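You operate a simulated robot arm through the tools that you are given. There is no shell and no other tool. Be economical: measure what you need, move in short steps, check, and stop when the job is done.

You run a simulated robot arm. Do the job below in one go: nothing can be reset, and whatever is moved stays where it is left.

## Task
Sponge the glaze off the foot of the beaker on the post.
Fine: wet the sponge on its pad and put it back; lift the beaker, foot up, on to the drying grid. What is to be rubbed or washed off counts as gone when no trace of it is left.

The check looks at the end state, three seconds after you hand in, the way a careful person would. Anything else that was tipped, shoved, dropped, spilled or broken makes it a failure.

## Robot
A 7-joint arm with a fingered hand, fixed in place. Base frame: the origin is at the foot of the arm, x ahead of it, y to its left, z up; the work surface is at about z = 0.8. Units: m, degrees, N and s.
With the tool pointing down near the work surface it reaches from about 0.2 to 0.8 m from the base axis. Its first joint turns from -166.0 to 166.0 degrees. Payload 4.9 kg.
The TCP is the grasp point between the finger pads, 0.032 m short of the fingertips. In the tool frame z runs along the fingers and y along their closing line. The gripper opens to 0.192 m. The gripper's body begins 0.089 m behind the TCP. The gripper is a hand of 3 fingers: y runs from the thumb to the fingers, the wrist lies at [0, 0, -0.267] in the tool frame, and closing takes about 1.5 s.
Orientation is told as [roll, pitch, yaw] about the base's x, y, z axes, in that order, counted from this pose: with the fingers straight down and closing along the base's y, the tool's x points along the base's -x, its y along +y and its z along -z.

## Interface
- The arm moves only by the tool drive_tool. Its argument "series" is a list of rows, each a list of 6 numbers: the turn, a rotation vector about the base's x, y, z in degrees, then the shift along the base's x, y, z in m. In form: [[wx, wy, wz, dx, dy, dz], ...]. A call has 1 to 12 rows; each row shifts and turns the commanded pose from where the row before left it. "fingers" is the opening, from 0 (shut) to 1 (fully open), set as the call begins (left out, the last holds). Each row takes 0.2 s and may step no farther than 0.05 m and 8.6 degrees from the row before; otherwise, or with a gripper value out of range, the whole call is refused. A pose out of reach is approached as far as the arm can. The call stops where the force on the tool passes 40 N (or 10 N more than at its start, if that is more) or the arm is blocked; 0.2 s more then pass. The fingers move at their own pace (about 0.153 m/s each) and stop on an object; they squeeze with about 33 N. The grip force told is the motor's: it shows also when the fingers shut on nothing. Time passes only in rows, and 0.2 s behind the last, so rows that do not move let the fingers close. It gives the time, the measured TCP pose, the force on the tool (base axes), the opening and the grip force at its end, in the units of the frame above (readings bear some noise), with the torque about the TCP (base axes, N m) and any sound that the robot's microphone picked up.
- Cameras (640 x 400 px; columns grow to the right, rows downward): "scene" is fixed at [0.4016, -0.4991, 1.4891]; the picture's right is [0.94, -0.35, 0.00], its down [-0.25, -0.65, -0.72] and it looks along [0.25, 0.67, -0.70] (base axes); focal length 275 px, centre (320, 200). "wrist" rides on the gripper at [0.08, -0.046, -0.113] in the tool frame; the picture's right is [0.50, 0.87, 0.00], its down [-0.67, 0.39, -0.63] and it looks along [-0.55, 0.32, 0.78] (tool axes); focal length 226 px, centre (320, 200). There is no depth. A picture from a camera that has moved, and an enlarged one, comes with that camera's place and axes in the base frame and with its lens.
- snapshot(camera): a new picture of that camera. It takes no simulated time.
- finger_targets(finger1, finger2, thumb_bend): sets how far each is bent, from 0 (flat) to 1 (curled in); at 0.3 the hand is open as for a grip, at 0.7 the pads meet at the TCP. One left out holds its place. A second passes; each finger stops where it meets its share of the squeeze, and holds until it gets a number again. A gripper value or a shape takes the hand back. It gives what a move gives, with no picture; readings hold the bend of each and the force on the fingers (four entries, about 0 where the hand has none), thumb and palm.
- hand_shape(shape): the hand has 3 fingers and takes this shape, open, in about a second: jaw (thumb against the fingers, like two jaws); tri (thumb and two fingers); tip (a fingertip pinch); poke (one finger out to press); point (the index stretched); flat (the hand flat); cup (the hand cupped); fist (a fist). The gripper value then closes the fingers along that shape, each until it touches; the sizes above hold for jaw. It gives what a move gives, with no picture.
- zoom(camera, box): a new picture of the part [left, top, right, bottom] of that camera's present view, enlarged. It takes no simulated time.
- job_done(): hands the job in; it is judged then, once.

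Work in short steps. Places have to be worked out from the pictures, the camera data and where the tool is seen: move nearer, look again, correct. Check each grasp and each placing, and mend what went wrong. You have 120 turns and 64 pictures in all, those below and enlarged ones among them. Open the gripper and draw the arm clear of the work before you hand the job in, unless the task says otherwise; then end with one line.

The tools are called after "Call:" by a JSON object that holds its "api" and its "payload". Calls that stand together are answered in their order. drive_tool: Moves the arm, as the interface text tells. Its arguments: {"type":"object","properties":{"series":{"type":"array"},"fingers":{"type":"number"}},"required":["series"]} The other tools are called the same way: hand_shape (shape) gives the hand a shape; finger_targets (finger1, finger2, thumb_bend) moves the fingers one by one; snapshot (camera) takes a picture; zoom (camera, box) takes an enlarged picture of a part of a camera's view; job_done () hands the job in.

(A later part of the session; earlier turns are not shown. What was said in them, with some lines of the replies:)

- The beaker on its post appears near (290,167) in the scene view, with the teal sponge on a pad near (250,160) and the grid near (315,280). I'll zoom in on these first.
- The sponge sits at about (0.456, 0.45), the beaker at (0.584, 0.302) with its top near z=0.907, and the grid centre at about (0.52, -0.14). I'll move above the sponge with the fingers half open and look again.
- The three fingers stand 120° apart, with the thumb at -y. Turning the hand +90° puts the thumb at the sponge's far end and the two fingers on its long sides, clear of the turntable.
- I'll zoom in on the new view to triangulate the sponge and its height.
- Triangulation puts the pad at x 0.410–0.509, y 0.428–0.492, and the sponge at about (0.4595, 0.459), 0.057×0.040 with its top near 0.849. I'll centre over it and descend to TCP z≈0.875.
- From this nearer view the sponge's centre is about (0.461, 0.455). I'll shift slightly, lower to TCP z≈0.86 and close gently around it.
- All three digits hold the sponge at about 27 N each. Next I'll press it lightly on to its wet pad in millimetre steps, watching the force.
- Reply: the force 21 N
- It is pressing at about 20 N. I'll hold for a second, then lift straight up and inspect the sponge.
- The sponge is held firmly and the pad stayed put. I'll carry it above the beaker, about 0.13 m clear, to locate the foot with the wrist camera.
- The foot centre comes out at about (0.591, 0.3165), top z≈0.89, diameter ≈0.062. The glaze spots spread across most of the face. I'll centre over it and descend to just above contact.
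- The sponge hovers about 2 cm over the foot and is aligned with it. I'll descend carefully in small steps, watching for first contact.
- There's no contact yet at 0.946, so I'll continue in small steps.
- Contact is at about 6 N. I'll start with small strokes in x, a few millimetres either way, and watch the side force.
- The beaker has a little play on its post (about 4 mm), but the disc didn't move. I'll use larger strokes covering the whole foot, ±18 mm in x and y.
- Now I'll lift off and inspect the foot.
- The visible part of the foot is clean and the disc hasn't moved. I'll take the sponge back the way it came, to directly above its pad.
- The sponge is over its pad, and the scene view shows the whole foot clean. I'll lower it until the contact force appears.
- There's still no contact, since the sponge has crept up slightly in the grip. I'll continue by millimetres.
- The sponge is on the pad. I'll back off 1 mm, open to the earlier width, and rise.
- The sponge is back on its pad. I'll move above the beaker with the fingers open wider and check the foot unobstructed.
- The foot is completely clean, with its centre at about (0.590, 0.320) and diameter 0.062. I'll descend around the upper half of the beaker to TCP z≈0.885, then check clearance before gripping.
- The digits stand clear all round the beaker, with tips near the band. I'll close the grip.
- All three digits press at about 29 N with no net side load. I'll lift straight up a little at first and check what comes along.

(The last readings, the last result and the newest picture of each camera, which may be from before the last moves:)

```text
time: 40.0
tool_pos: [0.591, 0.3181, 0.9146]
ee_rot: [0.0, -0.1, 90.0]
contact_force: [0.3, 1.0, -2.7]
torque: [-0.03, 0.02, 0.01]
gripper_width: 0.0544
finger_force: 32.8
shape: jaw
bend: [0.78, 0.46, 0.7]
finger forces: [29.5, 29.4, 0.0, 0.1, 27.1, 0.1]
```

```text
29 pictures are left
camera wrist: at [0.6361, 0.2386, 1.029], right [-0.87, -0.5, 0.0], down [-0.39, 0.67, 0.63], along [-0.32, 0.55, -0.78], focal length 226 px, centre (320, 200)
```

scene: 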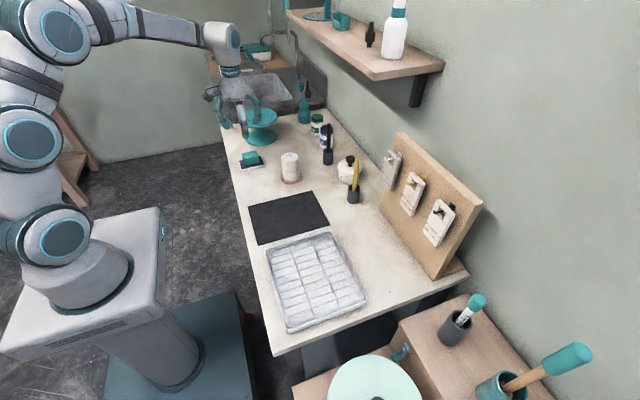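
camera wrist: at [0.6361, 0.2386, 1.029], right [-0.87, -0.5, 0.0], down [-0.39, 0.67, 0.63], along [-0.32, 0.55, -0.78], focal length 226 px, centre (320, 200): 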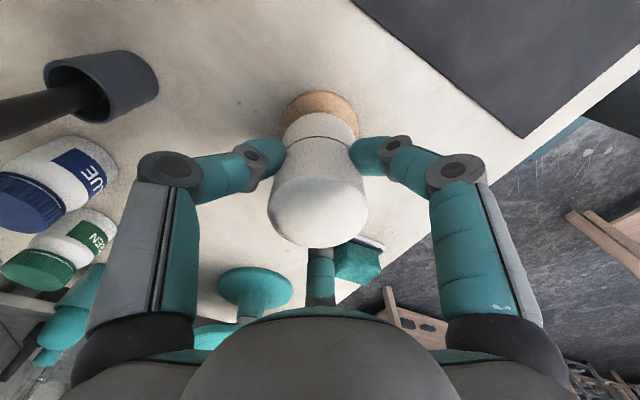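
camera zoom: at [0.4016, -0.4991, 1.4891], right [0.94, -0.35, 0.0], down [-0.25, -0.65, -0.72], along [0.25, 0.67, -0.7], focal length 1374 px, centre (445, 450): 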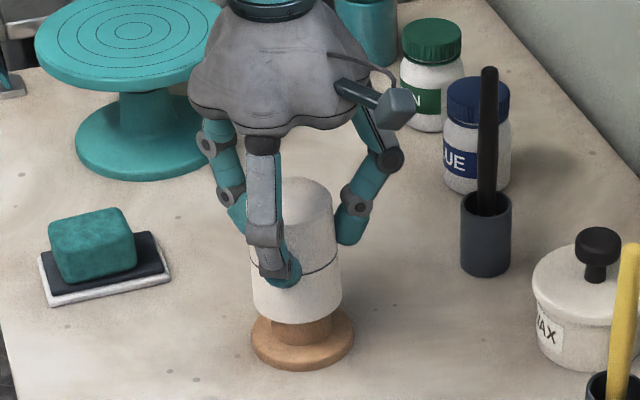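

The whole beaker is coming off a wooden post and the post stays put. I'll lift another 0.11 m to clear it, then look at the grid.

Call:
{"api": "drive_tool", "payload": {"series": [[0, 0, 0, 0, 0, 0.02], [0, 0, 0, 0, 0, 0.02], [0, 0, 0, 0, 0, 0.03], [0, 0, 0, 0, 0, 0.04], [0, 0, 0, 0, 0, 0.03], [0, 0, 0, 0, 0, 0]]}}

Call:
{"api": "snapshot", "payload": {"camera": "scene"}}

```text
time: 41.4
tool_pos: [0.5892, 0.315, 1.0607]
ee_rot: [0.0, -0.1, 90.2]
contact_force: [0.2, -0.9, -0.6]
torque: [0.0, 0.02, -0.01]
gripper_width: 0.0544
finger_force: 33.4
shape: jaw
bend: [0.78, 0.46, 0.7]
finger forces: [29.3, 29.5, 0.0, 0.0, 27.2, 0.0]
```

```text
28 pictures are left
```

scene: 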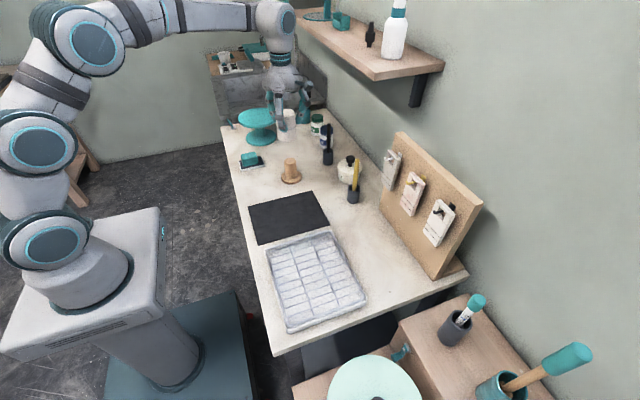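

The beaker is clear of the post. I'll carry it at this height to above the grid's estimated centre and check with both cameras.

Call:
{"api": "drive_tool", "payload": {"series": [[0, 0, 0, -0.0065, -0.043, 0], [0, 0, 0, -0.0065, -0.043, 0], [0, 0, 0, -0.0065, -0.043, 0], [0, 0, 0, -0.0065, -0.043, 0], [0, 0, 0, -0.0065, -0.043, 0], [0, 0, 0, -0.0065, -0.043, 0], [0, 0, 0, -0.0065, -0.043, 0], [0, 0, 0, -0.0065, -0.043, 0], [0, 0, 0, -0.0065, -0.043, 0], [0, 0, 0, -0.0065, -0.043, 0], [0, 0, 0, 0, 0, 0]]}}

Call:
{"api": "snapshot", "payload": {"camera": "scene"}}

Call:
{"api": "snapshot", "payload": {"camera": "wrist"}}

```text
time: 43.8
tool_pos: [0.5168, -0.0297, 1.0514]
ee_rot: [-0.1, 1.4, 88.3]
contact_force: [-0.2, -0.5, -1.4]
torque: [-0.04, 0.01, 0.0]
gripper_width: 0.0538
finger_force: 33.1
shape: jaw
bend: [0.78, 0.46, 0.7]
finger forces: [29.4, 29.8, 0.0, 0.1, 27.8, 0.1]
out of reach, approached as far as the arm can: row 8, 9, 10
```

```text
27 pictures are left
```

scene: 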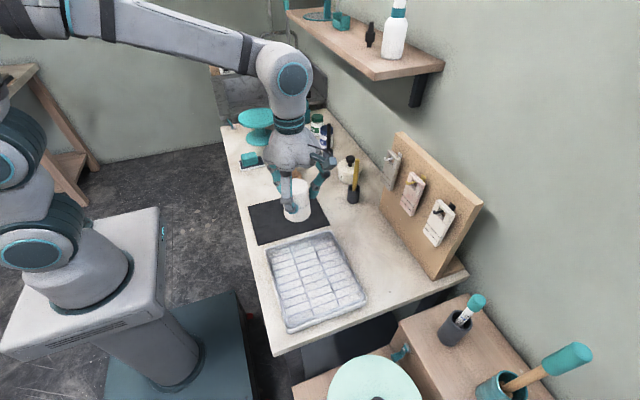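

```text
26 pictures are left
camera wrist: at [0.5595, -0.108, 1.1664], right [-0.88, -0.48, 0.01], down [-0.37, 0.7, 0.61], along [-0.3, 0.53, -0.79], focal length 226 px, centre (320, 200)
```

wrist: 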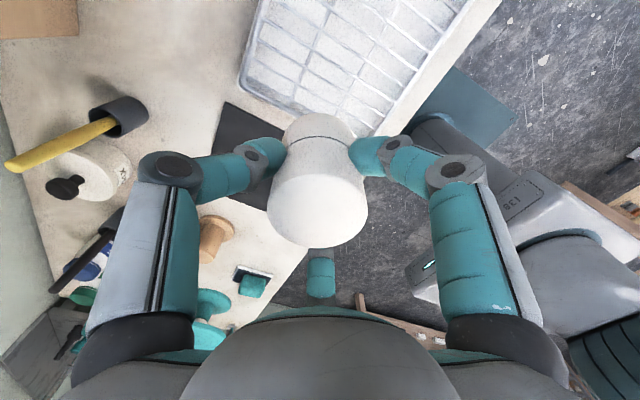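

The wrist ran into a joint limit at this yaw. The beaker is round, so I'll turn the hand back towards yaw 0 in place and then continue.

Call:
{"api": "drive_tool", "payload": {"series": [[0, 0, -8.5, 0, 0, 0], [0, 0, -8.5, 0, 0, 0], [0, 0, -8.5, 0, 0, 0], [0, 0, -8.5, 0, 0, 0], [0, 0, -8.5, 0, 0, 0], [0, 0, -8.5, 0, 0, 0], [0, 0, -8.5, 0, 0, 0], [0, 0, -8.5, 0, 0, 0], [0, 0, -8.5, 0, 0, 0], [0, 0, -8.5, 0, 0, 0], [0, 0, -5, 0, 0, 0], [0, 0, 0, 0, 0, 0]]}}

Call:
{"api": "snapshot", "payload": {"camera": "wrist"}}

Call:
{"api": "snapshot", "payload": {"camera": "scene"}}

```text
time: 46.4
tool_pos: [0.518, -0.0269, 1.0516]
ee_rot: [-0.1, -0.1, -0.1]
contact_force: [-0.7, -0.8, -1.7]
torque: [-0.01, 0.01, 0.01]
gripper_width: 0.0538
finger_force: 33.0
shape: jaw
bend: [0.78, 0.46, 0.7]
finger forces: [29.6, 29.9, 0.0, 0.0, 27.7, 0.1]
```

```text
25 pictures are left
camera wrist: at [0.437, -0.0733, 1.165], right [-0.5, 0.87, 0.0], down [0.67, 0.39, 0.63], along [0.55, 0.32, -0.78], focal length 226 px, centre (320, 200)
```

wrist: 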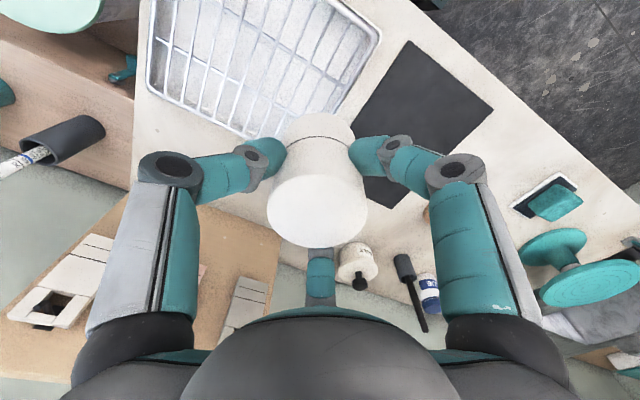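

```text
24 pictures are left
```

scene: 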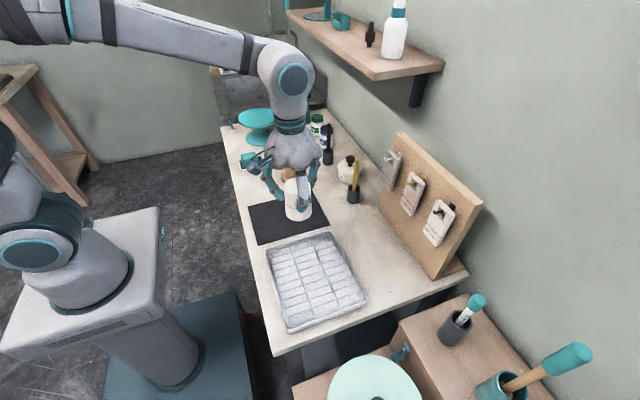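

The tray spans x 0.413–0.625, y -0.242–0.0, so its centre is at about (0.519, -0.12), and both cameras agree. I'll move over the centre and descend to TCP z≈0.94.

Call:
{"api": "drive_tool", "payload": {"series": [[0, 0, 0, 0, -0.03, 0], [0, 0, 0, 0, -0.03, 0], [0, 0, 0, 0, -0.03, 0], [0, 0, 0, 0, 0, -0.035], [0, 0, 0, 0, 0, -0.035], [0, 0, 0, 0, 0, -0.035], [0, 0, 0, 0, 0, 0]]}}

Call:
{"api": "zoom", "payload": {"camera": "scene", "box": [240, 160, 400, 340]}}

Call:
{"api": "snapshot", "payload": {"camera": "wrist"}}

```text
time: 48.0
tool_pos: [0.5196, -0.115, 0.9486]
ee_rot: [0.0, 0.0, 0.0]
contact_force: [0.6, 0.4, -0.7]
torque: [-0.01, 0.01, -0.02]
gripper_width: 0.0542
finger_force: 32.8
shape: jaw
bend: [0.78, 0.46, 0.7]
finger forces: [29.4, 29.9, 0.0, 0.1, 27.6, 0.0]
```

```text
2.22 times, centred on (320, 250) of scene
camera zoom: at [0.4016, -0.4991, 1.4891], right [0.94, -0.35, 0.0], down [-0.25, -0.65, -0.72], along [0.25, 0.67, -0.7], focal length 610 px, centre (320, 89)
```

zoom: 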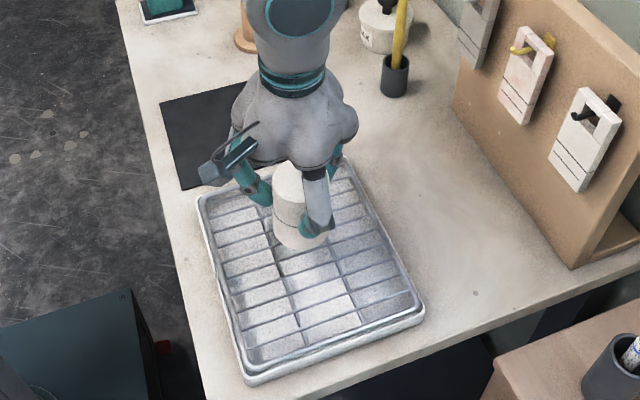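

```text
22 pictures are left
camera wrist: at [0.4391, -0.1608, 1.0614], right [-0.5, 0.87, 0.0], down [0.67, 0.39, 0.63], along [0.55, 0.32, -0.78], focal length 226 px, centre (320, 200)
```

wrist: 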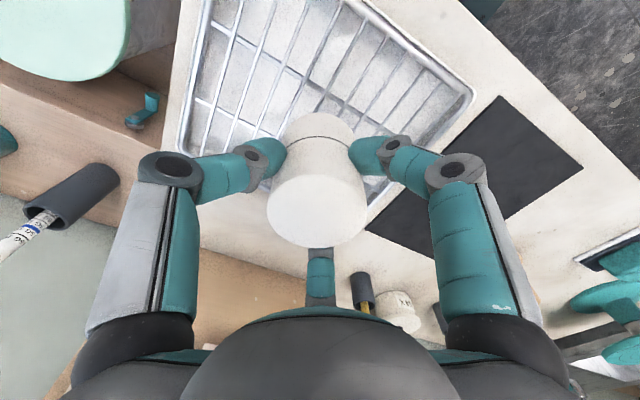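

The beaker is above the middle of the grid and upright. I'll descend slowly to find contact.

Call:
{"api": "drive_tool", "payload": {"series": [[0, 0, 0, 0, 0, -0.015], [0, 0, 0, 0, 0, -0.01], [0, 0, 0, 0, 0, -0.005], [0, 0, 0, 0, 0, 0]]}}

Call:
{"api": "drive_tool", "payload": {"series": [[0, 0, 0, 0, 0, -0.002], [0, 0, 0, 0, 0, -0.002], [0, 0, 0, 0, 0, -0.002], [0, 0, 0, 0, 0, 0]]}}

Call:
{"api": "drive_tool", "payload": {"series": [[0, 0, 0, 0, 0, -0.002], [0, 0, 0, 0, 0, -0.002], [0, 0, 0, 0, 0, 0]]}}

```text
time: 49.0
tool_pos: [0.5183, -0.1164, 0.9173]
ee_rot: [0.0, -0.1, 0.0]
contact_force: [-0.4, -0.4, -0.9]
torque: [0.0, -0.02, 0.01]
gripper_width: 0.0542
finger_force: 33.2
shape: jaw
bend: [0.78, 0.46, 0.7]
finger forces: [29.3, 29.9, 0.0, 0.0, 27.6, 0.0]
```

```text
time: 50.0
tool_pos: [0.5168, -0.1167, 0.9095]
ee_rot: [0.0, 0.1, -0.1]
contact_force: [0.5, 0.3, -1.5]
torque: [0.0, 0.02, 0.03]
gripper_width: 0.054
finger_force: 32.7
shape: jaw
bend: [0.78, 0.46, 0.7]
finger forces: [29.3, 29.9, 0.1, 0.1, 27.5, 0.0]
```

```text
time: 50.8
tool_pos: [0.518, -0.1166, 0.9097]
ee_rot: [-0.1, -0.2, 0.0]
contact_force: [-4.4, -1.5, 21.5]
torque: [-0.08, 0.08, -0.02]
gripper_width: 0.0549
finger_force: 32.9
shape: jaw
bend: [0.78, 0.8, 0.7]
finger forces: [34.3, 32.3, 0.0, 0.0, 33.0, 0.0]
```

Contact was made, with 21 N now. I'll back off 2 mm to relieve it and check before releasing.

Call:
{"api": "drive_tool", "payload": {"series": [[0, 0, 0, 0, 0, 0.001], [0, 0, 0, 0, 0, 0.001], [0, 0, 0, 0, 0, 0]]}}

Call:
{"api": "zoom", "payload": {"camera": "scene", "box": [270, 190, 370, 270]}}

```text
time: 51.6
tool_pos: [0.5175, -0.1162, 0.9101]
ee_rot: [0.0, -0.2, 0.0]
contact_force: [4.3, -0.6, 12.9]
torque: [-0.08, -0.19, -0.01]
gripper_width: 0.0548
finger_force: 33.0
shape: jaw
bend: [0.78, 0.46, 0.7]
finger forces: [30.6, 34.7, 0.1, 0.0, 30.5, 0.1]
```

```text
5.00 times, centred on (320, 230) of scene
camera zoom: at [0.4016, -0.4991, 1.4891], right [0.94, -0.35, 0.0], down [-0.25, -0.65, -0.72], along [0.25, 0.67, -0.7], focal length 1374 px, centre (320, 50)
```

zoom: 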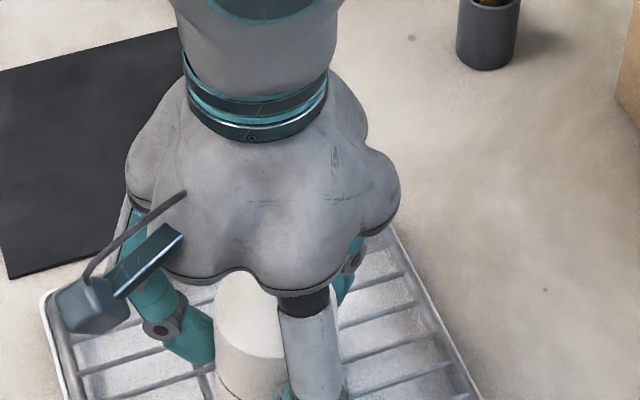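

It is still at 13 N, so I'll ease up 1 mm, then release slowly in stages.

Call:
{"api": "drive_tool", "payload": {"series": [[0, 0, 0, 0, 0, 0.001], [0, 0, 0, 0, 0, 0]]}}

```text
time: 52.2
tool_pos: [0.5154, -0.1164, 0.9101]
ee_rot: [0.0, 0.1, 0.0]
contact_force: [2.6, 1.7, 6.2]
torque: [0.0, -0.15, 0.01]
gripper_width: 0.0547
finger_force: 32.5
shape: jaw
bend: [0.78, 0.46, 0.7]
finger forces: [31.0, 34.2, 0.1, 0.0, 29.2, 0.1]
```

It's at about 6 N, so the beaker is resting on the grid. Next I'll open the hand with the arm still.

Call:
{"api": "drive_tool", "payload": {"series": [[0, 0, 0, 0, 0, 0], [0, 0, 0, 0, 0, 0], [0, 0, 0, 0, 0, 0], [0, 0, 0, 0, 0, 0]], "fingers": 0.6}}

Call:
{"api": "snapshot", "payload": {"camera": "wrist"}}

```text
time: 53.2
tool_pos: [0.517, -0.1169, 0.9112]
ee_rot: [0.1, 0.0, 0.1]
contact_force: [-1.0, -0.8, 0.0]
torque: [0.02, 0.02, 0.01]
gripper_width: 0.1144
finger_force: 0.0
shape: jaw
bend: [0.32, 0.32, 0.7]
finger forces: [0.0, 0.0, 0.0, 0.0, 0.1, 0.1]
```

```text
20 pictures are left
camera wrist: at [0.4367, -0.1634, 1.0235], right [-0.5, 0.87, 0.0], down [0.67, 0.39, 0.63], along [0.55, 0.32, -0.78], focal length 226 px, centre (320, 200)
```

wrist: 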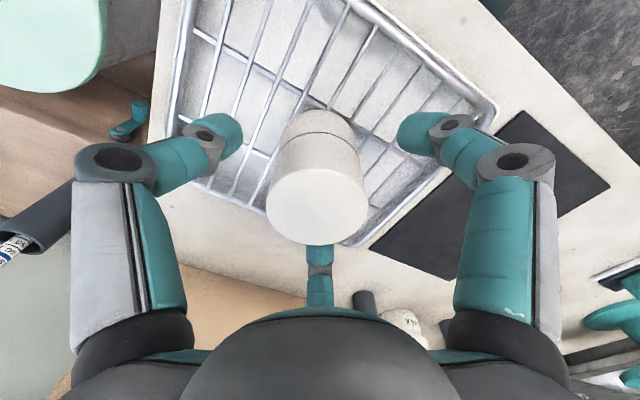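

The digits are clear of the beaker and it stands upright. I'll rise straight up and check.

Call:
{"api": "drive_tool", "payload": {"series": [[0, 0, 0, 0, 0, 0.02], [0, 0, 0, 0, 0, 0.04], [0, 0, 0, 0, 0, 0.045], [0, 0, 0, 0, 0, 0.045], [0, 0, 0, 0, 0, 0.045], [0, 0, 0, 0, 0.04, 0.02], [0, 0, 0, 0, 0.045, 0], [0, 0, 0, 0, 0.045, 0], [0, 0, 0, 0, 0.045, 0], [0, 0, 0, 0, 0, 0]]}}

Call:
{"api": "snapshot", "payload": {"camera": "scene"}}

Call:
{"api": "zoom", "payload": {"camera": "scene", "box": [260, 200, 370, 310]}}

Call:
{"api": "zoom", "payload": {"camera": "scene", "box": [220, 100, 380, 200]}}

```text
time: 55.4
tool_pos: [0.5195, 0.0595, 1.1279]
ee_rot: [0.1, 0.1, 0.0]
contact_force: [0.1, 0.1, 0.5]
torque: [0.0, -0.02, 0.0]
gripper_width: 0.1145
finger_force: 0.1
shape: jaw
bend: [0.32, 0.32, 0.7]
finger forces: [0.0, 0.0, 0.0, 0.0, 0.0, 0.0]
```

```text
19 pictures are left
```

scene: 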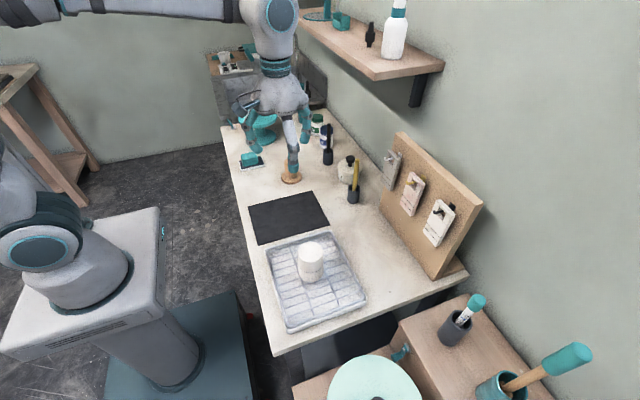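

```text
3.64 times, centred on (315, 255) of scene
camera zoom: at [0.4016, -0.4991, 1.4891], right [0.94, -0.35, 0.0], down [-0.25, -0.65, -0.72], along [0.25, 0.67, -0.7], focal length 999 px, centre (338, 0)
```

zoom: 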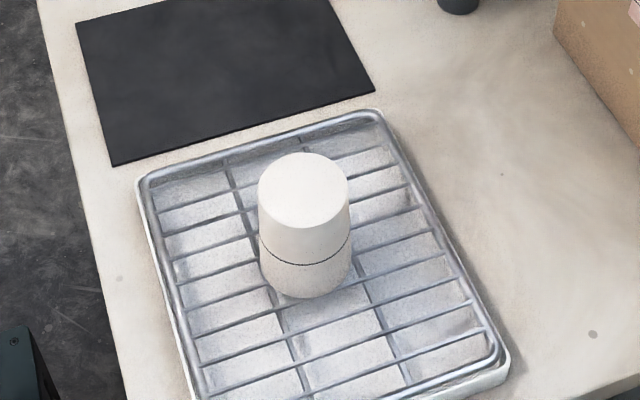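

```text
4.00 times, centred on (300, 150) of scene
camera zoom: at [0.4016, -0.4991, 1.4891], right [0.94, -0.35, 0.0], down [-0.25, -0.65, -0.72], along [0.25, 0.67, -0.7], focal length 1099 px, centre (400, 400)
```

zoom: 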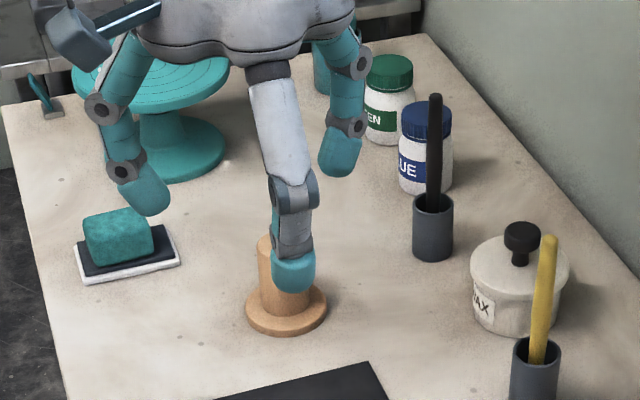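

The beaker stands foot up and clean on the grid, the sponge is on its pad, and the post hasn't moved. I'll open the hand fully and move higher before handing in.

Call:
{"api": "drive_tool", "payload": {"series": [[0, 0, 0, -0.03, 0, 0.035], [0, 0, 0, -0.03, 0, 0.035], [0, 0, 0, 0, 0, 0], [0, 0, 0, 0, 0, 0]], "fingers": 1.0}}

Call:
{"api": "zoom", "payload": {"camera": "scene", "box": [290, 230, 335, 290]}}

```text
time: 56.4
tool_pos: [0.4612, 0.0597, 1.1941]
ee_rot: [0.0, -0.1, 0.0]
contact_force: [0.0, -0.2, -0.4]
torque: [-0.03, 0.02, -0.03]
gripper_width: 0.1917
finger_force: 0.1
shape: jaw
bend: [0.3, 0.3, 0.3]
finger forces: [0.1, 0.0, 0.1, 0.0, 0.0, 0.0]
```

```text
6.67 times, centred on (312, 260) of scene
camera zoom: at [0.4016, -0.4991, 1.4891], right [0.94, -0.35, 0.0], down [-0.25, -0.65, -0.72], along [0.25, 0.67, -0.7], focal length 1831 px, centre (370, -200)
```

zoom: 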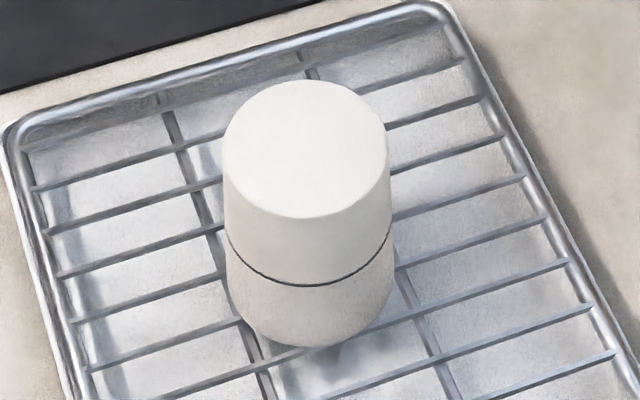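

The foot shows no trace of glaze and the beaker is standing steadily, so I'll hand in.

Call:
{"api": "job_done", "payload": {}}

```text
The job is handed in.
```

The glaze is off the beaker's foot with no trace left in the last pictures; the beaker stands foot up on the drying grid, the sponge is back on its pad, and I saw nothing else moved.
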